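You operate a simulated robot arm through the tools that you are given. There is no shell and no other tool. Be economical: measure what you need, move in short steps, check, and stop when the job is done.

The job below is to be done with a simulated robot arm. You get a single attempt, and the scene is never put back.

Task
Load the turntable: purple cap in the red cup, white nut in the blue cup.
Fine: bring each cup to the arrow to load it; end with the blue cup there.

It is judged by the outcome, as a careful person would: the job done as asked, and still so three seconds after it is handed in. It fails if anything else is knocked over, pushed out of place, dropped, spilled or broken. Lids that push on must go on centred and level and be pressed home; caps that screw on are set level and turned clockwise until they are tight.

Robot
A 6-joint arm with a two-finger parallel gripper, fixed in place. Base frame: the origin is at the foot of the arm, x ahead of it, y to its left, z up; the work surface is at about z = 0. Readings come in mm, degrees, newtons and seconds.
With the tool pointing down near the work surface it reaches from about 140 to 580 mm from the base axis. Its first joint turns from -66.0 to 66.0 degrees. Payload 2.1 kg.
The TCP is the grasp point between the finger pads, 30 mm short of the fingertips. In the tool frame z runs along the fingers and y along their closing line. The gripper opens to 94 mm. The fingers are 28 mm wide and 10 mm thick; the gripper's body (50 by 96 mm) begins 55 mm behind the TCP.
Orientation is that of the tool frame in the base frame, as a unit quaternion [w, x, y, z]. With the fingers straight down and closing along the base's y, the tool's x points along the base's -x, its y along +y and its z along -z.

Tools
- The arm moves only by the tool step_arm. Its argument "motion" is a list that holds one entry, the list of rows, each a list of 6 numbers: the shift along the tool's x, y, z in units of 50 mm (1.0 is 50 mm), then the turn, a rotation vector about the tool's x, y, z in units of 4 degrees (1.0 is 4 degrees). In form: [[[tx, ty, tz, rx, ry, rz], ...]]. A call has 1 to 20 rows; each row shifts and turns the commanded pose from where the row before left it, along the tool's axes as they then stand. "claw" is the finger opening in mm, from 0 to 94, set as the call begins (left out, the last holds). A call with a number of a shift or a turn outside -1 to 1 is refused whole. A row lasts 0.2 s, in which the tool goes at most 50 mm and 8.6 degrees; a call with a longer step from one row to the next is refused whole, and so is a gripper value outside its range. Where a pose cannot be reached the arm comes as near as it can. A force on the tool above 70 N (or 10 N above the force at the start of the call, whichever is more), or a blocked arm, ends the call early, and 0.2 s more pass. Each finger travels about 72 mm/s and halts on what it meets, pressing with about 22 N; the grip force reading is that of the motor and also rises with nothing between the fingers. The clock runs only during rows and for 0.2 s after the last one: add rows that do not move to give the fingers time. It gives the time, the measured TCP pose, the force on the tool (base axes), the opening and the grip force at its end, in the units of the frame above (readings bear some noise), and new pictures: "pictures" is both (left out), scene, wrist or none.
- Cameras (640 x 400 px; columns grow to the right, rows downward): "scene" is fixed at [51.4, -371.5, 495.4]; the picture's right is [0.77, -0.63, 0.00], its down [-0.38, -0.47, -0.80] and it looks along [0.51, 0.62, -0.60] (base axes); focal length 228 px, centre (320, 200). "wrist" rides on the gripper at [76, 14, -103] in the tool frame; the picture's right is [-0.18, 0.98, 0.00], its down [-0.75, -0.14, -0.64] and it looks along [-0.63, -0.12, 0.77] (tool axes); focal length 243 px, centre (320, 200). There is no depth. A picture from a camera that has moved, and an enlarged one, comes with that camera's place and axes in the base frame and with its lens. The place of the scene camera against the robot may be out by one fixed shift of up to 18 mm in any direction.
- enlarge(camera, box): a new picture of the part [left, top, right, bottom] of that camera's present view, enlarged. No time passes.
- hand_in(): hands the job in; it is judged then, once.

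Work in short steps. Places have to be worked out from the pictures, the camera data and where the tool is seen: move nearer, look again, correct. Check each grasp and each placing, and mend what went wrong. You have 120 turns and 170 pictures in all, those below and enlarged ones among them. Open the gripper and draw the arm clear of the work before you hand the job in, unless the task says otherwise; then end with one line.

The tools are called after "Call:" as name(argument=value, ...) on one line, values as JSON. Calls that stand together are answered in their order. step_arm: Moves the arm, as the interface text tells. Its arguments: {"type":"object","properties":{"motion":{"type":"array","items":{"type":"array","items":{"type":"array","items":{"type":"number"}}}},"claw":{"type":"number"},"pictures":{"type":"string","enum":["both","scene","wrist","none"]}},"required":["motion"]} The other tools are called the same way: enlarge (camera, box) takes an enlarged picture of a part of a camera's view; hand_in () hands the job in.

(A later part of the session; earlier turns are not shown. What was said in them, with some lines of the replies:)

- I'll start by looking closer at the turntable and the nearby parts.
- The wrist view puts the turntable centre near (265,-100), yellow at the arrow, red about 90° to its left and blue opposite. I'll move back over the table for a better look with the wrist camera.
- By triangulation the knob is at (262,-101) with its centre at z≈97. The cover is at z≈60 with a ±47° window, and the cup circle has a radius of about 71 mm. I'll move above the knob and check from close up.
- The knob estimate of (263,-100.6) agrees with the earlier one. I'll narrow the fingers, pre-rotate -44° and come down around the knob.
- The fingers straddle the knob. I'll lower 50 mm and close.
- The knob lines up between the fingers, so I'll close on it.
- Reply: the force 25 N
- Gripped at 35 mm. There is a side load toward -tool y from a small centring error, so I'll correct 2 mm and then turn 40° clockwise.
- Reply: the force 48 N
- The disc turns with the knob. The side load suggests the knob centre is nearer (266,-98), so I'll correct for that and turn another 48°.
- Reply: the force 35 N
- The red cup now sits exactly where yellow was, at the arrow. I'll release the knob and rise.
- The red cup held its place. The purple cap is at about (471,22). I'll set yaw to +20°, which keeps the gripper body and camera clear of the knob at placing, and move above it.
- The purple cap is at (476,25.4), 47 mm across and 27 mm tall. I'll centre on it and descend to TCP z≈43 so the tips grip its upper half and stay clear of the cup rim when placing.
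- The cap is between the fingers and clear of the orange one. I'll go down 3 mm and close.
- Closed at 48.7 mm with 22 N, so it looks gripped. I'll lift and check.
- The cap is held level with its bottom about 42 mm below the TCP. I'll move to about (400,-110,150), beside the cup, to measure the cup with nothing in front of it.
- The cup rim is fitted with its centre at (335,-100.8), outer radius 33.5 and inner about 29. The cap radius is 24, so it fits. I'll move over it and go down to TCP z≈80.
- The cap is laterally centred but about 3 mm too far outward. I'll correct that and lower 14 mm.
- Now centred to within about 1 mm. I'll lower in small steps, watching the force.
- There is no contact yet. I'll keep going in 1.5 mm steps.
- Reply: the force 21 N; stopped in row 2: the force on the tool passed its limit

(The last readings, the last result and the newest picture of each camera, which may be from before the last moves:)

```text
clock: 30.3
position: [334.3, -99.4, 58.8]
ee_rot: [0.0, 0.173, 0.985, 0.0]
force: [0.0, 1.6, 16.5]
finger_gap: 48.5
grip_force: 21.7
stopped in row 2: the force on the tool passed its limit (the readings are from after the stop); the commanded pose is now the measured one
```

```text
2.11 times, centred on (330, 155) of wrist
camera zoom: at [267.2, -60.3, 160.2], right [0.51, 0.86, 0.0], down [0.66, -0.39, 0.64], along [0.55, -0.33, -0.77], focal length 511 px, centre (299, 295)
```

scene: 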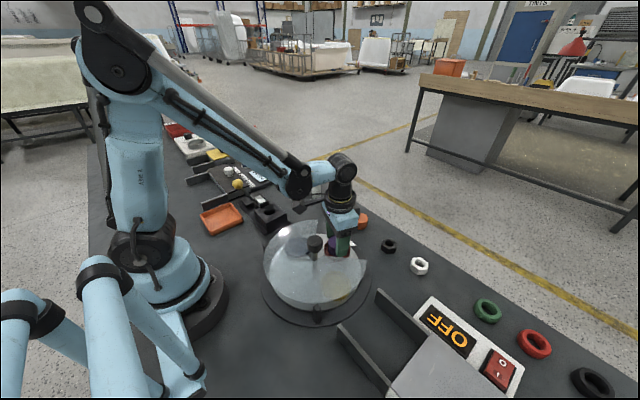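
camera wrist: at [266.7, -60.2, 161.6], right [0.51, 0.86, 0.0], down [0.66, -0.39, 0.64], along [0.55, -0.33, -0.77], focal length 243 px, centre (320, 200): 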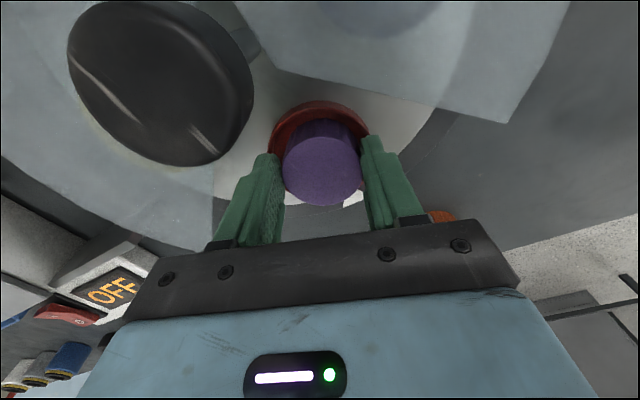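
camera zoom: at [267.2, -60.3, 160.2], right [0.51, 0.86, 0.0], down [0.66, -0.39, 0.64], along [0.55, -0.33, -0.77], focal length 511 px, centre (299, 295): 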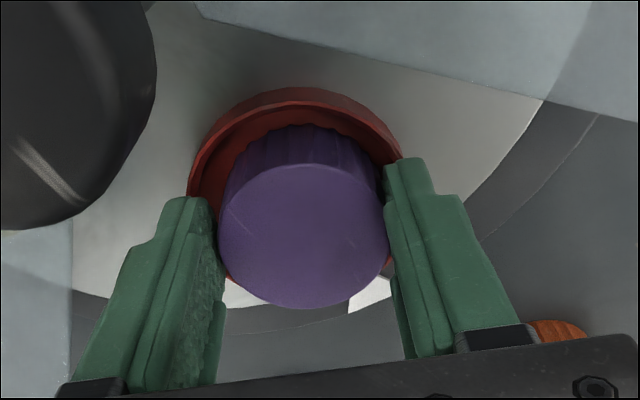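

Contact came at TCP z≈60, which means the cap bottom is about 18 mm up, plausibly on the cup floor. I'll relieve 1 mm, open slowly and retreat straight up.

Call:
step_arm(motion=[[[0, 0, -0.03, 0, 0, 0], [0, 0, 0, 0, 0, 0]]], pictures="none")

Call:
step_arm(motion=[[[0, 0, 0, 0, 0, 0], [0, 0, 0, 0, 0, 0], [0, 0, 0, 0, 0, 0]]], claw=60)

Call:
enlarge(camera="wrist", box=[220, 60, 440, 250])

```text
clock: 30.9
position: [334.6, -98.6, 59.9]
ee_rot: [0.0, 0.173, 0.985, 0.0]
force: [-0.4, -0.3, 0.4]
finger_gap: 48.3
grip_force: 23.0
```

```text
clock: 31.7
position: [335.2, -98.9, 60.5]
ee_rot: [0.0, 0.173, 0.985, 0.001]
force: [-0.1, 0.3, 1.0]
finger_gap: 59.9
grip_force: 0.1
camera wrist: at [267.2, -60.3, 161.3], right [0.51, 0.86, 0.0], down [0.66, -0.39, 0.64], along [0.55, -0.33, -0.77], focal length 243 px, centre (320, 200)
```

scene: 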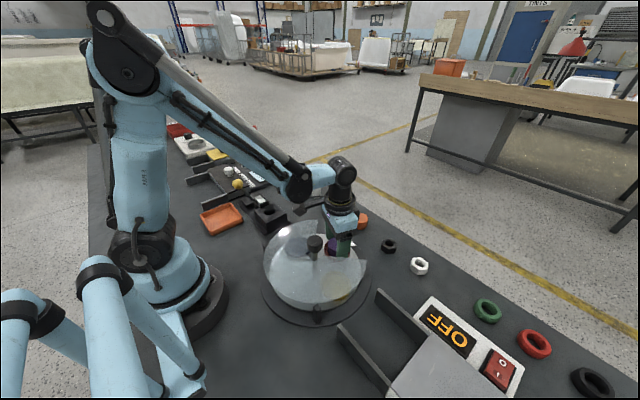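
wrist: 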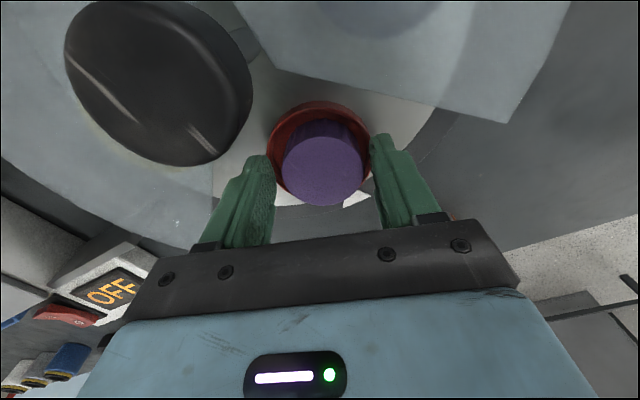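

```text
2.11 times, centred on (330, 155) of wrist
camera zoom: at [267.2, -60.3, 161.3], right [0.51, 0.86, 0.0], down [0.66, -0.39, 0.64], along [0.55, -0.33, -0.77], focal length 511 px, centre (299, 295)
```

zoom: 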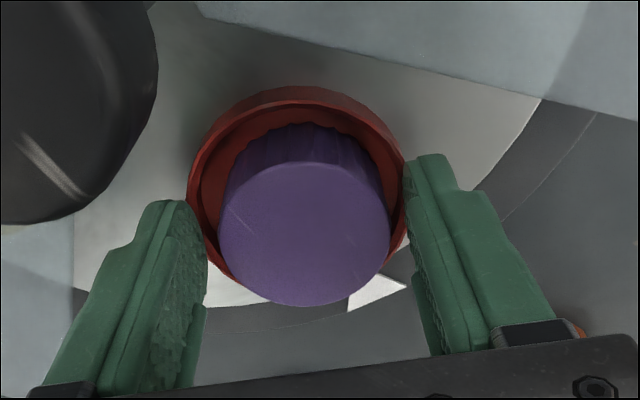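

The cap is sitting in the red cup, inside the rim. I'll rise straight up and check.

Call:
step_arm(motion=[[[0, 0, -0.2, 0, 0, 0], [0, 0, -0.6, 0, 0, 0], [0, 0, -0.9, 0, 0, 0], [0, 0, -0.9, 0, 0, 0], [0, 0, 0, 0, 0, 0]]], pictures="wrist")

Call:
enlarge(camera="scene", box=[250, 180, 410, 320])

```text
clock: 32.9
position: [333.6, -98.7, 189.7]
ee_rot: [0.0, 0.173, 0.985, 0.0]
force: [-1.0, 0.4, -0.4]
finger_gap: 59.9
grip_force: 0.1
camera wrist: at [266.0, -59.8, 290.7], right [0.51, 0.86, 0.0], down [0.66, -0.39, 0.64], along [0.55, -0.33, -0.77], focal length 243 px, centre (320, 200)
```

wrist: 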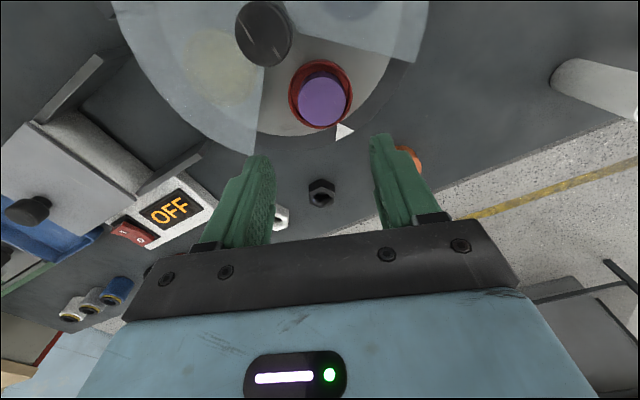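

```text
2.86 times, centred on (330, 250) of scene
camera zoom: at [51.4, -371.5, 495.4], right [0.77, -0.63, 0.0], down [-0.38, -0.47, -0.8], along [0.51, 0.62, -0.6], focal length 650 px, centre (291, 57)
```

zoom: 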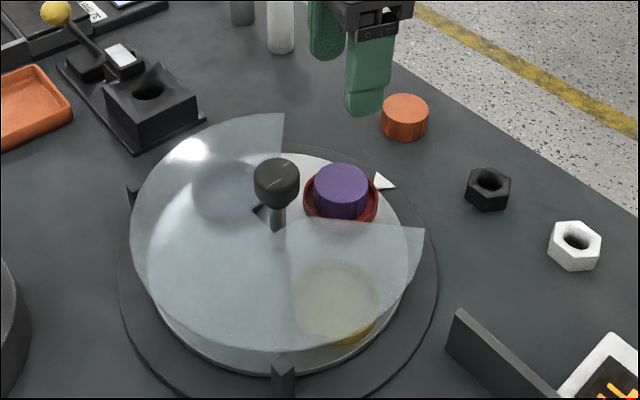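

The purple cap is well seated in the red cup. Next I'll go over the knob, pre-rotate to -44° and come down for a second 88° turn to bring blue to the arrow.

Call:
step_arm(motion=[[[0.43, -0.155, 0, 0, 0, -1], [0.43, -0.125, 0, 0, 0, -1], [0.43, -0.08, 0, 0, 0, -1], [0, 0, 0, 0, 0, -1], [0, 0, 0, 0, 0, -1], [0, 0, 0, 0, 0, -1], [0, 0, 0, 0, 0, -1], [0, 0, 0, 0, 0, -1], [0, 0, 0, 0, 0, -1], [0, 0, 0, 0, 0, -1], [0, 0, 0, 0, 0, -1], [0, 0, 0, 0, 0, -1], [0, 0, 0, 0, 0, -1], [0, 0, 0, 0, 0, -1], [0, 0, 0, 0, 0, -1], [0, 0, 0, 0, 0, -1], [0, 0, 0, 0, 0, 0]]], pictures="wrist")

```text
clock: 36.5
position: [268.3, -98.4, 190.9]
ee_rot: [0.0, -0.376, 0.927, 0.001]
force: [-0.3, -0.2, 0.3]
finger_gap: 60.0
grip_force: 0.1
camera wrist: at [201.8, -142.1, 292.1], right [-0.55, 0.83, 0.0], down [0.64, 0.42, 0.64], along [0.53, 0.36, -0.77], focal length 243 px, centre (320, 200)
```

wrist: 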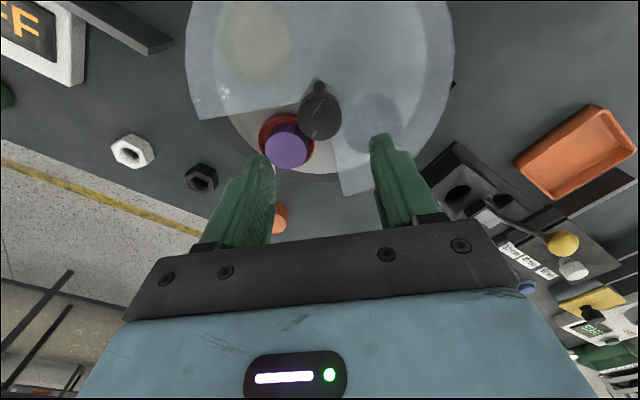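

The knob is centred between the fingers after a small shift. I'll lower to z≈100.

Call:
step_arm(motion=[[[0.07, 0.037, 0, 0, 0, 0], [0, 0, 0.5, 0, 0, 0], [0, 0, 0.5, 0, 0, 0], [0, 0, 0.5, 0, 0, 0], [0, 0, 0.31, 0, 0, 0], [0, 0, 0, 0, 0, 0], [0, 0, 0, 0, 0, 0]]], pictures="none")

Call:
step_arm(motion=[[[0, 0, 0, 0, 0, 0], [0, 0, 0, 0, 0, 0], [0, 0, 0, 0, 0, 0]]], claw=20, pictures="wrist")

```text
clock: 38.1
position: [264.2, -99.8, 100.2]
ee_rot: [0.0, -0.376, 0.927, 0.001]
force: [0.8, -1.5, 0.6]
finger_gap: 60.1
grip_force: 0.2
```

```text
clock: 38.9
position: [264.2, -99.9, 99.5]
ee_rot: [0.001, -0.375, 0.927, 0.0]
force: [11.1, -10.2, -11.4]
finger_gap: 34.7
grip_force: 45.2
camera wrist: at [198.7, -143.9, 201.0], right [-0.55, 0.83, 0.0], down [0.64, 0.42, 0.64], along [0.54, 0.35, -0.77], focal length 243 px, centre (320, 200)
```

wrist: 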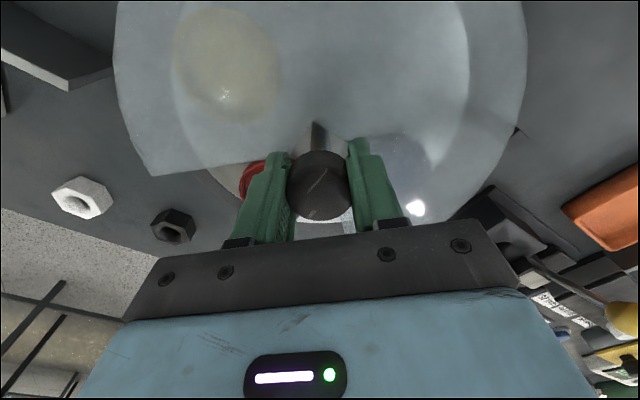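

Gripped at 34.7 mm with a smaller side load. I'll turn 88° clockwise in two calls.

Call:
step_arm(motion=[[[0, 0, 0, 0, 0, 0.5], [0, 0, 0, 0, 0, 0.5], [0, 0, 0, 0, 0, 1], [0, 0, 0, 0, 0, 1], [0, 0, 0, 0, 0, 1], [0, 0, 0, 0, 0, 1], [0, 0, 0, 0, 0, 1], [0, 0, 0, 0, 0, 1], [0, 0, 0, 0, 0, 1], [0, 0, 0, 0, 0, 1], [0, 0, 0, 0, 0, 1], [0, 0, 0, 0, 0, 1], [0, 0, 0, 0, 0, 0]]], pictures="none")

Call:
step_arm(motion=[[[0, 0, 0, 0, 0, 1], [0, 0, 0, 0, 0, 1], [0, 0, 0, 0, 0, 1], [0, 0, 0, 0, 0, 1], [0, 0, 0, 0, 0, 1], [0, 0, 0, 0, 0, 1], [0, 0, 0, 0, 0, 1], [0, 0, 0, 0, 0, 1], [0, 0, 0, 0, 0, 1], [0, 0, 0, 0, 0, 0.5], [0, 0, 0, 0, 0, 0.5], [0, 0, 0, 0, 0, 0]]], pictures="none")

Call:
enlarge(camera="scene", box=[250, 180, 410, 320])

```text
clock: 41.7
position: [263.9, -100.1, 100.3]
ee_rot: [0.001, 0.0, 1.0, -0.001]
force: [8.3, -16.5, 20.8]
finger_gap: 34.7
grip_force: 45.1
```

```text
clock: 44.3
position: [264.0, -100.2, 100.9]
ee_rot: [0.001, 0.342, 0.94, 0.0]
force: [9.7, -14.0, -29.6]
finger_gap: 34.8
grip_force: 45.0
```

```text
2.86 times, centred on (330, 250) of scene
camera zoom: at [51.5, -371.6, 495.4], right [0.77, -0.63, 0.0], down [-0.38, -0.47, -0.8], along [0.51, 0.62, -0.6], focal length 650 px, centre (291, 57)
```

zoom: 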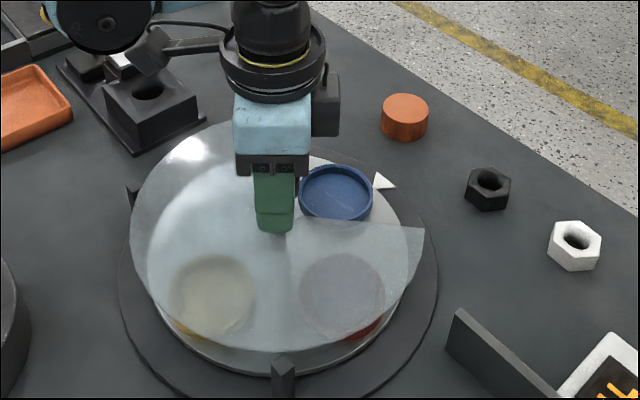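

Blue is about 4.5° short: it sits at (335,192) against the arrow spot at (340,195). I'll turn another 4.5°.

Call:
step_arm(motion=[[[0, 0, 0, 0, 0, 0.6], [0, 0, 0, 0, 0, 0.5], [0, 0, 0, 0, 0, 0]]], pictures="none")

Call:
enlarge(camera="scene", box=[250, 180, 410, 320])

```text
clock: 45.1
position: [264.4, -98.7, 99.7]
ee_rot: [0.0, 0.378, 0.926, 0.0]
force: [3.7, -14.4, -19.2]
finger_gap: 34.6
grip_force: 45.0
```

```text
2.86 times, centred on (330, 250) of scene
camera zoom: at [51.4, -371.6, 495.4], right [0.77, -0.63, 0.0], down [-0.38, -0.47, -0.8], along [0.51, 0.62, -0.6], focal length 650 px, centre (291, 57)
```

zoom: 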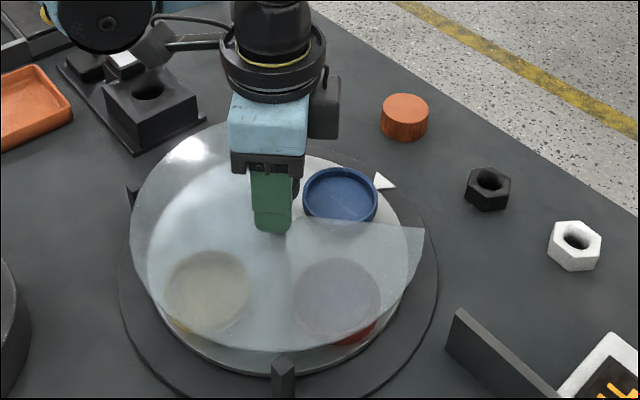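

Blue is now at the arrow. I'll release the knob, rise and look around.

Call:
step_arm(motion=[[[0, 0, 0, 0, 0, 0], [0, 0, 0, 0, 0, 0], [0, 0, 0, 0, 0, 0], [0, 0, -0.5, 0, 0, 0], [0, 0, -0.9, 0, 0, 0], [0, 0, -0.9, 0, 0, 0], [0, 0, -0.5, 0, 0, 0], [0, 0, 0, 0, 0, 0]]], claw=60, pictures="wrist")

Call:
enlarge(camera="scene", box=[250, 180, 410, 320])

```text
clock: 46.9
position: [263.6, -99.4, 239.8]
ee_rot: [-0.001, 0.377, 0.926, 0.0]
force: [0.3, 0.7, -0.2]
finger_gap: 60.2
grip_force: 0.1
camera wrist: at [218.8, -36.8, 341.9], right [0.82, 0.57, 0.0], down [0.44, -0.63, 0.64], along [0.37, -0.52, -0.77], focal length 243 px, centre (320, 200)
```

wrist: 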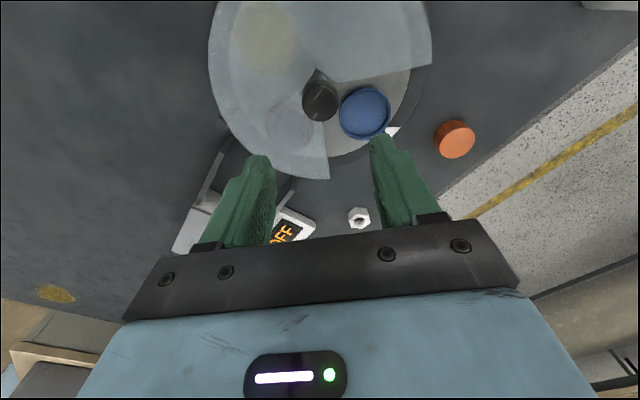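

```text
2.86 times, centred on (330, 250) of scene
camera zoom: at [51.4, -371.5, 495.4], right [0.77, -0.63, 0.0], down [-0.38, -0.47, -0.8], along [0.51, 0.62, -0.6], focal length 650 px, centre (291, 57)
```

zoom: 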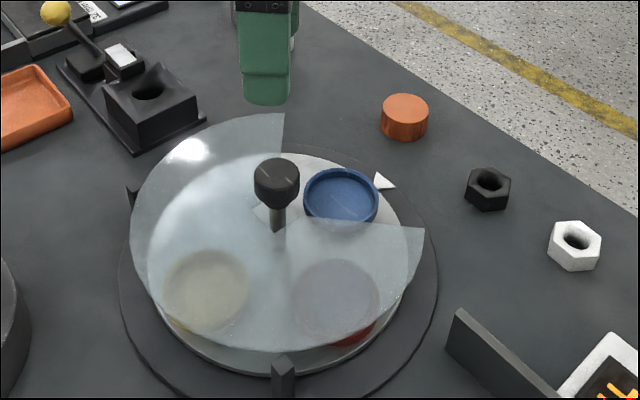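

Blue is at the arrow. Next I'll move above the white nut, near (461,-255), and look at its hex orientation.

Call:
step_arm(motion=[[[0, 0, 0, 0, 0, -1], [0, 0, 0, 0, 0, -1], [0, 0, 0, 0, 0, -1], [0, 0, 0, 0, 0, -1], [0, 0, 0, 0, 0, -1], [0, 0, 0, 0, 0, -1], [-0.596, -0.198, 0.225, 0, 0, 0], [-0.596, -0.198, 0.225, 0, 0, 0], [-0.596, -0.198, 0.225, 0, 0, 0], [-0.596, -0.198, 0.225, 0, 0, 0], [-0.596, -0.198, 0.225, 0, 0, 0], [-0.596, -0.198, 0.225, 0, 0, 0], [-0.596, -0.198, 0.225, 0, 0, 0], [-0.596, -0.198, 0.225, 0, 0, 0], [0, 0, 0, 0, 0, 0], [0, 0, 0, 0, 0, 0]]], pictures="wrist")

Call:
enlarge(camera="wrist", box=[220, 50, 420, 200])

```text
clock: 50.3
position: [460.7, -256.5, 149.3]
ee_rot: [0.001, 0.177, 0.984, 0.0]
force: [0.3, -0.6, 0.1]
finger_gap: 59.8
grip_force: 0.1
camera wrist: at [393.4, -217.8, 250.6], right [0.51, 0.86, 0.0], down [0.66, -0.39, 0.64], along [0.55, -0.33, -0.77], focal length 243 px, centre (320, 200)
```

wrist: 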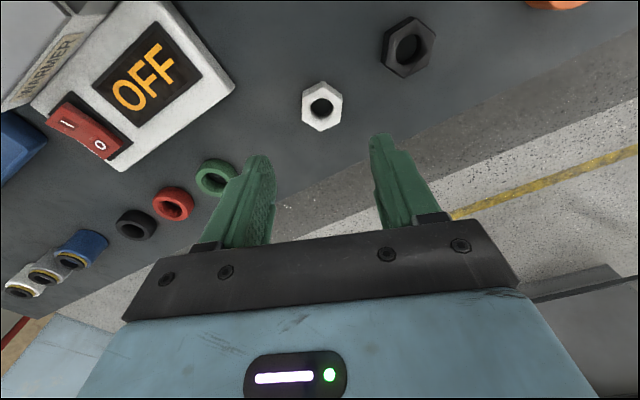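

```text
2.67 times, centred on (320, 125) of wrist
camera zoom: at [393.4, -217.8, 250.6], right [0.51, 0.86, 0.0], down [0.66, -0.39, 0.64], along [0.55, -0.33, -0.77], focal length 647 px, centre (320, 400)
```

zoom: 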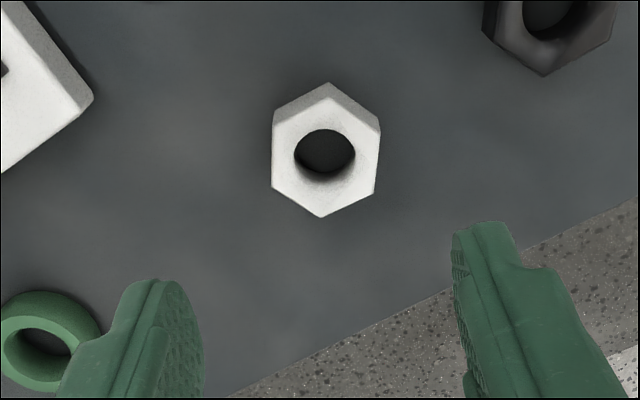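

The white nut is centred at (464,-258.7), 37.6 mm across flats and 20 mm tall. Its flat normals lie at yaw 33°. I'll align to that and descend to TCP z≈45.

Call:
step_arm(motion=[[[-0.073, -0.018, 0, 0, 0, 0], [0, 0, 0, 0, 0, 1], [0, 0, 0, 0, 0, 1], [0, 0, 0.3, 0, 0, 1], [0, 0, 0.6, 0, 0, 0.22], [0, 0, 0.6, 0, 0, 0], [0, 0, 0.4, 0, 0, 0], [0, 0, 0.2, 0, 0, 0], [0, 0, 0, 0, 0, 0], [0, 0, 0, 0, 0, 0]]], pictures="wrist")

Call:
enlarge(camera="wrist", box=[220, 80, 420, 230])

```text
clock: 52.5
position: [463.8, -258.9, 44.9]
ee_rot: [0.0, 0.286, 0.958, 0.0]
force: [-0.4, 0.4, 0.2]
finger_gap: 59.9
grip_force: 0.0
camera wrist: at [407.3, -205.6, 145.3], right [0.69, 0.72, 0.0], down [0.55, -0.53, 0.64], along [0.46, -0.44, -0.77], focal length 243 px, centre (320, 200)
```

wrist: 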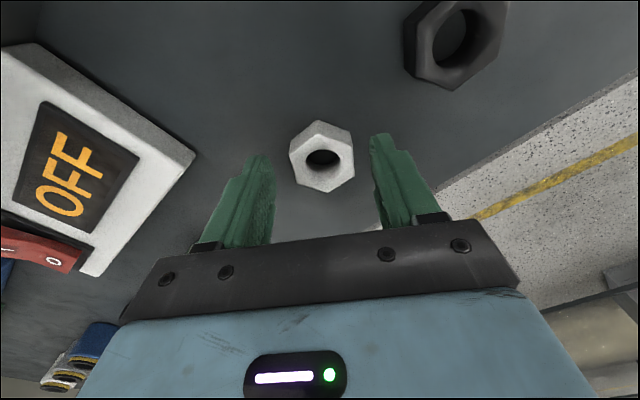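

```text
2.67 times, centred on (320, 155) of wrist
camera zoom: at [407.3, -205.6, 145.3], right [0.69, 0.72, 0.0], down [0.55, -0.53, 0.64], along [0.46, -0.44, -0.77], focal length 647 px, centre (320, 320)
```

zoom: 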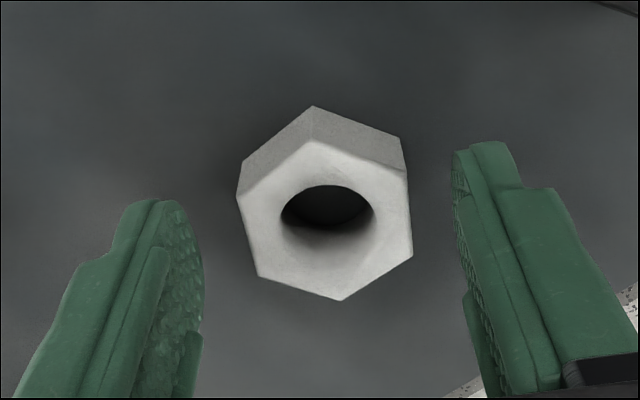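

Aligned to within about 2° and centred. I'll lower 3.5 mm and close on the flats.

Call:
step_arm(motion=[[[0, 0, 0.07, 0, 0, 0.25], [0, 0, 0, 0, 0, 0]]], pictures="none")

Call:
step_arm(motion=[[[0, 0, 0, 0, 0, 0], [0, 0, 0, 0, 0, 0], [0, 0, 0, 0, 0, 0]]], claw=28, pictures="wrist")

Call:
enlarge(camera="scene", box=[370, 220, 470, 300])

```text
clock: 53.1
position: [464.1, -259.1, 40.6]
ee_rot: [0.0, 0.294, 0.956, 0.0]
force: [-0.2, 0.6, 0.2]
finger_gap: 60.1
grip_force: 0.1
```

```text
clock: 53.9
position: [463.7, -258.4, 41.3]
ee_rot: [-0.001, 0.294, 0.956, 0.001]
force: [0.4, 0.0, 0.6]
finger_gap: 37.0
grip_force: 22.1
camera wrist: at [407.6, -204.5, 142.0], right [0.7, 0.71, 0.0], down [0.54, -0.54, 0.64], along [0.46, -0.45, -0.77], focal length 243 px, centre (320, 200)
```

wrist: 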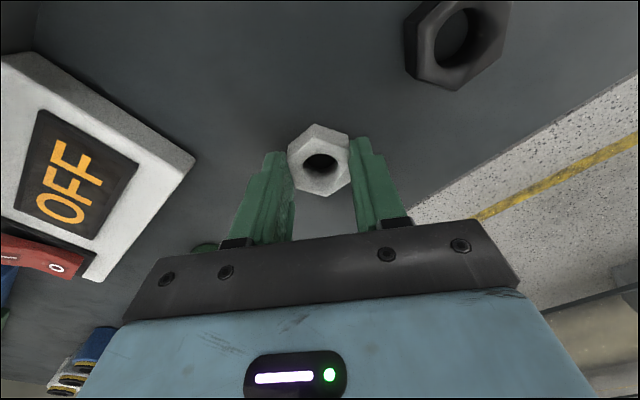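

```text
5.00 times, centred on (420, 260) of scene
camera zoom: at [51.4, -371.5, 495.4], right [0.77, -0.63, 0.0], down [-0.38, -0.47, -0.8], along [0.51, 0.62, -0.6], focal length 1138 px, centre (-180, -100)
```

zoom: 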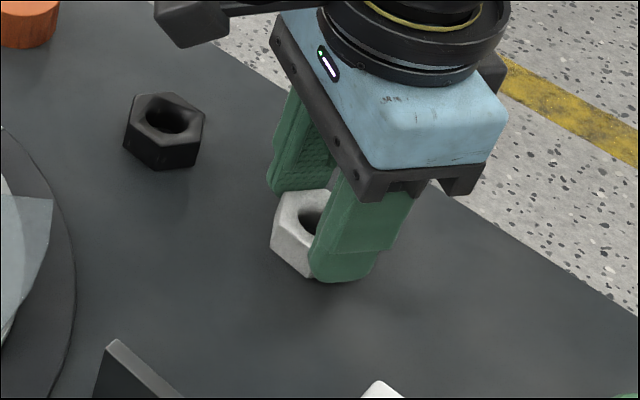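

Gripped on the flats at 37.0 mm. I'll lift, turn back to yaw 20° and move over the blue cup at z≈150.

Call:
step_arm(motion=[[[0, 0, -0.2, 0, 0, 0], [0, 0, -0.5, 0, 0, 0], [0, 0, -0.7, 0, 0, 0], [0, 0, -0.78, 0, 0, 0], [0, 0, 0, 0, 0, -1], [0, 0, 0, 0, 0, -1], [0, 0, 0, 0, 0, -1], [0, 0, 0, 0, 0, -0.5], [0.583, 0.347, 0, 0, 0, 0], [0.583, 0.347, 0, 0, 0, 0], [0.583, 0.347, 0, 0, 0, 0], [0.583, 0.347, 0, 0, 0, 0], [0.583, 0.347, 0, 0, 0, 0], [0.583, 0.347, 0, 0, 0, 0], [0, 0, 0, 0, 0, 0], [0, 0, 0, 0, 0, 0]]])

Call:
enlarge(camera="wrist", box=[220, 50, 440, 240])

```text
clock: 57.3
position: [334.3, -99.2, 150.2]
ee_rot: [0.0, 0.175, 0.985, -0.001]
force: [0.3, -0.6, -0.1]
finger_gap: 36.6
grip_force: 22.4
camera wrist: at [266.6, -61.2, 251.2], right [0.51, 0.86, 0.0], down [0.66, -0.39, 0.64], along [0.55, -0.33, -0.77], focal length 243 px, centre (320, 200)
```

scene: 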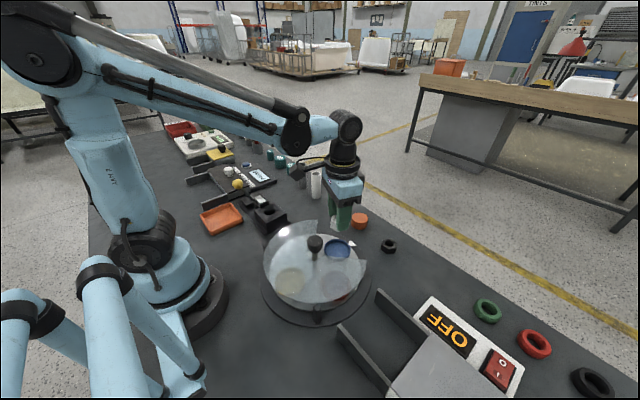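
wrist: 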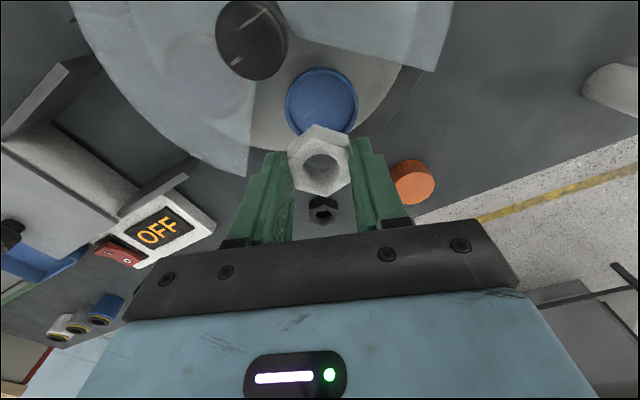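

```text
2.11 times, centred on (330, 145) of wrist
camera zoom: at [266.6, -61.2, 251.2], right [0.51, 0.86, 0.0], down [0.66, -0.39, 0.64], along [0.55, -0.33, -0.77], focal length 511 px, centre (299, 316)
```

zoom: 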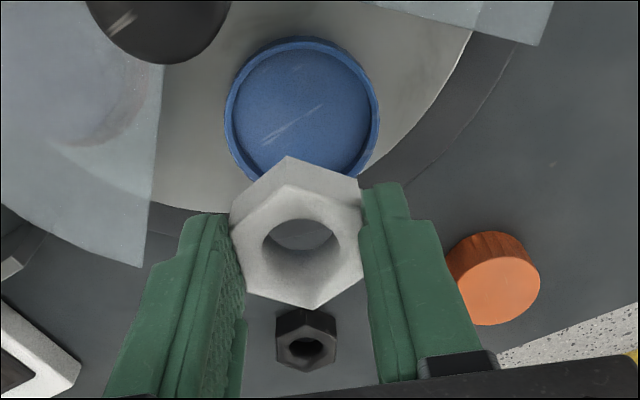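

The cup centre reads (334,-101) and the nut is nearly above it. I'll descend to z≈82 and measure again.

Call:
step_arm(motion=[[[0, 0, 0.4, 0, 0, 0], [0, 0, 0.5, 0, 0, 0], [0, 0, 0.45, 0, 0, 0], [0, 0, 0, 0, 0, 0], [0, 0, 0, 0, 0, 0]]], pictures="none")

Call:
enlarge(camera="wrist", box=[220, 50, 440, 240])

Call:
enlarge(camera="scene", box=[300, 200, 400, 280])

```text
clock: 58.5
position: [335.3, -101.1, 82.0]
ee_rot: [0.0, 0.175, 0.985, 0.001]
force: [0.4, 0.3, 0.1]
finger_gap: 37.0
grip_force: 22.3
```

```text
2.11 times, centred on (330, 145) of wrist
camera zoom: at [267.4, -62.8, 183.4], right [0.51, 0.86, 0.0], down [0.66, -0.39, 0.64], along [0.55, -0.33, -0.77], focal length 511 px, centre (299, 316)
```

zoom: 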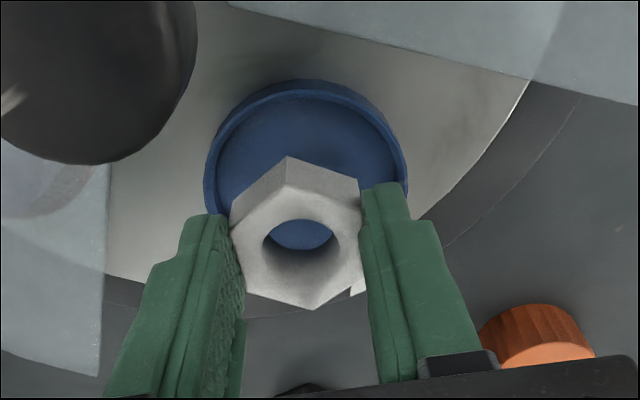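

```text
5.00 times, centred on (350, 240) of scene
camera zoom: at [51.4, -371.5, 495.4], right [0.77, -0.63, 0.0], down [-0.38, -0.47, -0.8], along [0.51, 0.62, -0.6], focal length 1138 px, centre (170, 0)
```

zoom: 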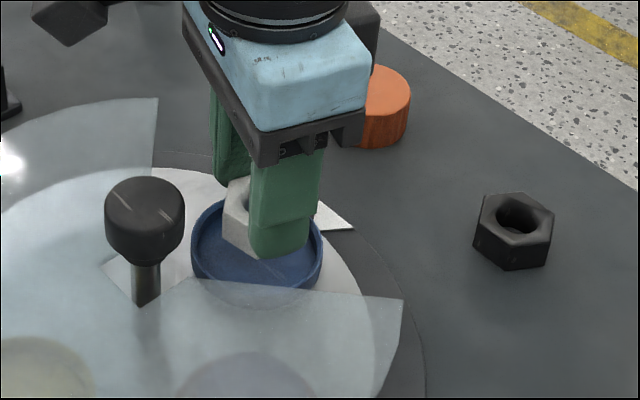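

The nut is over the cup centre to within about 2 mm. I'll lower in small steps until contact.

Call:
step_arm(motion=[[[0.02, 0, 0.1, 0, 0, 0], [0, 0, 0.1, 0, 0, 0], [0, 0, 0.1, 0, 0, 0], [0, 0, 0.06, 0, 0, 0], [0, 0, 0, 0, 0, 0]]], pictures="none")

Call:
step_arm(motion=[[[0, 0, 0.03, 0, 0, 0], [0, 0, 0, 0, 0, 0]]], pictures="none")

Call:
step_arm(motion=[[[0, 0, 0.03, 0, 0, 0], [0, 0, 0, 0, 0, 0]]], pictures="none")

Call:
enlarge(camera="wrist", box=[220, 60, 440, 250])

Call:
enlarge(camera="scene", box=[300, 200, 400, 280])

```text
clock: 59.7
position: [332.5, -100.9, 65.6]
ee_rot: [-0.001, 0.175, 0.985, 0.0]
force: [-0.2, -0.4, -0.4]
finger_gap: 37.0
grip_force: 22.3
```

```text
clock: 60.3
position: [335.2, -99.3, 62.4]
ee_rot: [0.0, 0.175, 0.985, 0.0]
force: [-0.4, 0.0, -0.1]
finger_gap: 36.8
grip_force: 22.0
```

```text
clock: 60.9
position: [334.8, -101.2, 62.3]
ee_rot: [0.001, 0.175, 0.985, 0.001]
force: [0.3, 0.3, -0.1]
finger_gap: 37.0
grip_force: 21.8
```

```text
2.11 times, centred on (330, 155) of wrist
camera zoom: at [266.7, -61.7, 163.3], right [0.51, 0.86, 0.0], down [0.66, -0.39, 0.64], along [0.55, -0.33, -0.77], focal length 511 px, centre (299, 295)
```

zoom: 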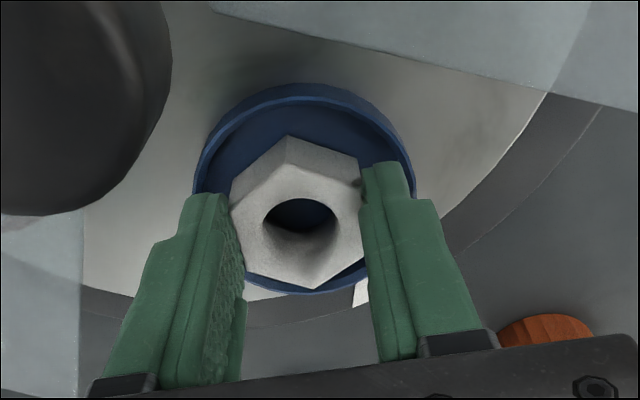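

```text
5.00 times, centred on (350, 240) of scene
camera zoom: at [51.4, -371.5, 495.4], right [0.77, -0.63, 0.0], down [-0.38, -0.47, -0.8], along [0.51, 0.62, -0.6], focal length 1138 px, centre (170, 0)
```

zoom: 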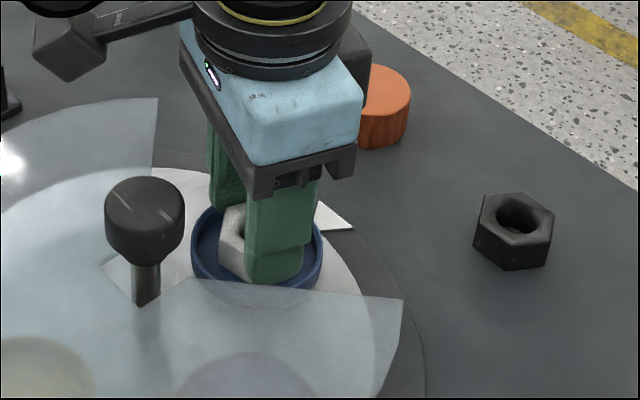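

The nut is in the cup and has no contact yet. I'll continue in 1 mm steps.

Call:
step_arm(motion=[[[0, 0, 0.025, 0, 0, 0], [0, 0, 0, 0, 0, 0]]], pictures="none")

Call:
step_arm(motion=[[[0, 0, 0.02, 0, 0, 0], [0, 0, 0, 0, 0, 0]]], pictures="none")

```text
clock: 61.5
position: [333.6, -100.9, 60.7]
ee_rot: [0.001, 0.176, 0.984, 0.001]
force: [0.9, -0.3, -0.7]
finger_gap: 36.7
grip_force: 22.1
```

```text
clock: 62.1
position: [334.2, -100.6, 58.5]
ee_rot: [0.0, 0.175, 0.985, 0.0]
force: [0.0, 0.6, -0.7]
finger_gap: 36.8
grip_force: 21.8
```

Call:
step_arm(motion=[[[0, 0, 0.02, 0, 0, 0], [0, 0, 0, 0, 0, 0]]], pictures="none")

Call:
enlarge(camera="wrist", box=[220, 60, 440, 250])

```text
clock: 62.7
position: [335.7, -100.8, 59.0]
ee_rot: [-0.001, 0.176, 0.984, 0.0]
force: [-3.2, 3.0, 30.9]
finger_gap: 36.8
grip_force: 21.6
```

```text
2.11 times, centred on (330, 155) of wrist
camera zoom: at [266.8, -61.9, 160.1], right [0.51, 0.86, 0.0], down [0.66, -0.39, 0.64], along [0.55, -0.33, -0.77], focal length 511 px, centre (299, 295)
```

zoom: 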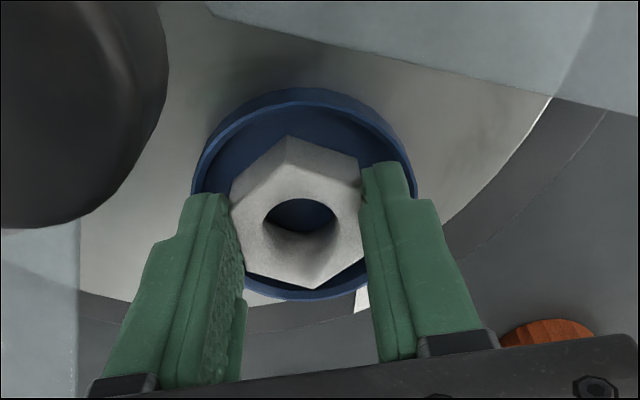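

Contact made. I'll relieve 1 mm and open slightly to let the nut go.

Call:
step_arm(motion=[[[0, 0, -0.02, 0, 0, 0], [0, 0, 0, 0, 0, 0]]], pictures="none")

Call:
step_arm(motion=[[[0, 0, 0, 0, 0, 0], [0, 0, 0, 0, 0, 0], [0, 0, 0, 0, 0, 0]]], claw=48, pictures="none")

Call:
step_arm(motion=[[[0, 0, -0.2, 0, 0, 0], [0, 0, -0.6, 0, 0, 0], [0, 0, -0.9, 0, 0, 0], [0, 0, -0.9, 0, 0, 0], [0, 0, 0, 0, 0, 0]]], pictures="wrist")

Call:
enlarge(camera="scene", box=[250, 180, 410, 320])

```text
clock: 63.3
position: [334.1, -100.3, 58.5]
ee_rot: [0.001, 0.175, 0.985, 0.001]
force: [-0.5, -0.1, -0.4]
finger_gap: 37.0
grip_force: 22.1
```

```text
clock: 64.1
position: [334.0, -100.4, 59.4]
ee_rot: [-0.001, 0.175, 0.984, 0.001]
force: [0.0, -0.4, 0.1]
finger_gap: 47.9
grip_force: 0.1
```

```text
clock: 65.3
position: [335.1, -100.4, 189.3]
ee_rot: [0.0, 0.176, 0.984, 0.0]
force: [0.1, 0.5, 0.6]
finger_gap: 48.1
grip_force: 0.1
camera wrist: at [266.9, -61.1, 291.2], right [0.51, 0.86, 0.0], down [0.66, -0.39, 0.64], along [0.55, -0.33, -0.77], focal length 243 px, centre (320, 200)
```

wrist: 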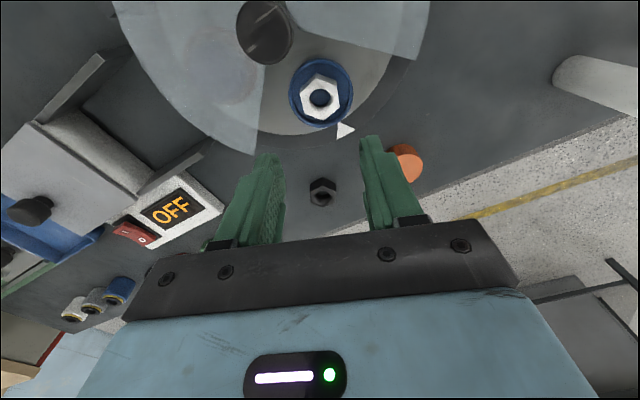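

```text
2.86 times, centred on (330, 250) of scene
camera zoom: at [51.4, -371.5, 495.4], right [0.77, -0.63, 0.0], down [-0.38, -0.47, -0.8], along [0.51, 0.62, -0.6], focal length 650 px, centre (291, 57)
```

zoom: 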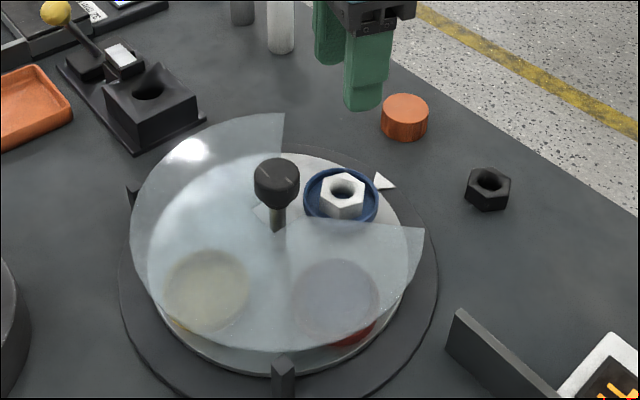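

The nut sits in the blue cup at the arrow. I'll open the gripper, raise the arm clear and check the whole scene once more.

Call:
step_arm(motion=[[[0, 0, -0.8, 0, 0, 0], [0, 0, -0.8, 0, 0, 0], [0, 0, -0.8, 0, 0, 0], [0, 0, -0.6, 0, 0, 0], [0, 0, 0, 0, 0, 0], [0, 0, 0, 0, 0, 0]]], claw=90)

Call:
enlarge(camera="scene", box=[270, 220, 390, 320])

```text
clock: 66.7
position: [334.6, -99.5, 341.3]
ee_rot: [0.0, 0.176, 0.984, 0.001]
force: [0.3, -0.7, -0.9]
finger_gap: 90.2
grip_force: 0.0
camera wrist: at [267.0, -60.8, 442.3], right [0.51, 0.86, 0.0], down [0.66, -0.39, 0.64], along [0.55, -0.33, -0.77], focal length 243 px, centre (320, 200)
```

scene: 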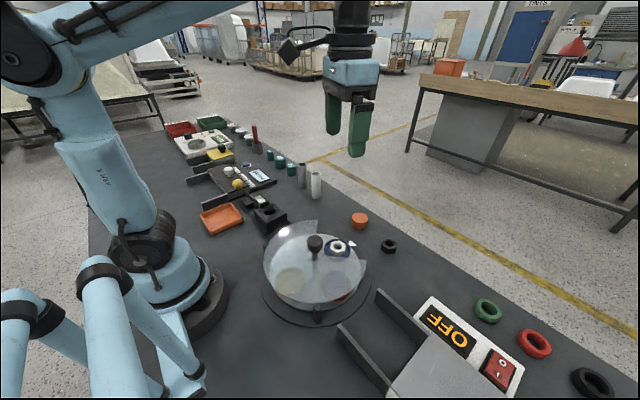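
wrist: 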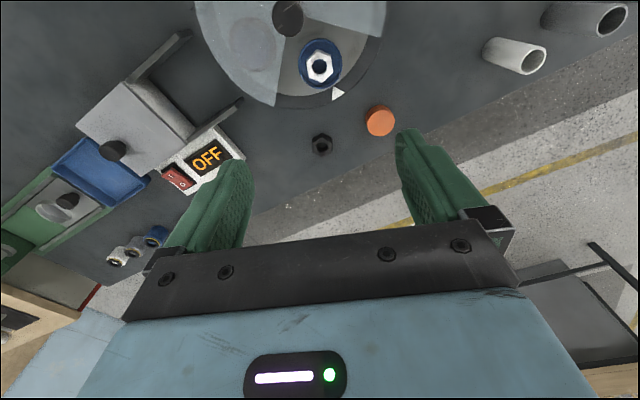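

```text
4.00 times, centred on (330, 270) of scene
camera zoom: at [51.4, -371.5, 495.4], right [0.77, -0.63, 0.0], down [-0.38, -0.47, -0.8], along [0.51, 0.62, -0.6], focal length 910 px, centre (280, -80)
```

zoom: 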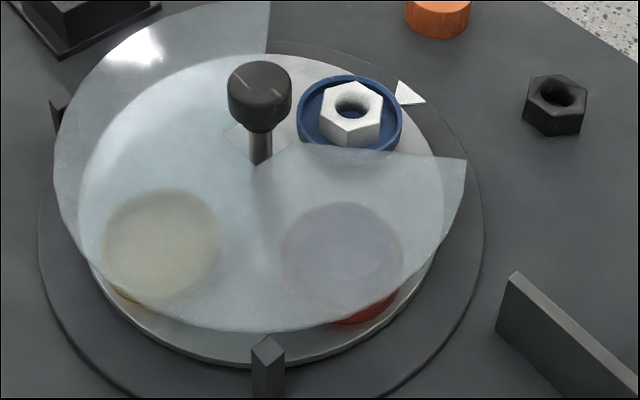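

Blue is at the arrow with the nut inside, the purple cap shows in the red cup under the cover, nothing else has moved, and the arm is clear. I'm handing the job in.

Call:
hand_in()

```text
The job is handed in.
```

The purple cap is in the red cup and the white nut is in the blue cup; the turntable is left with the blue cup at the arrow, and the job is handed in.
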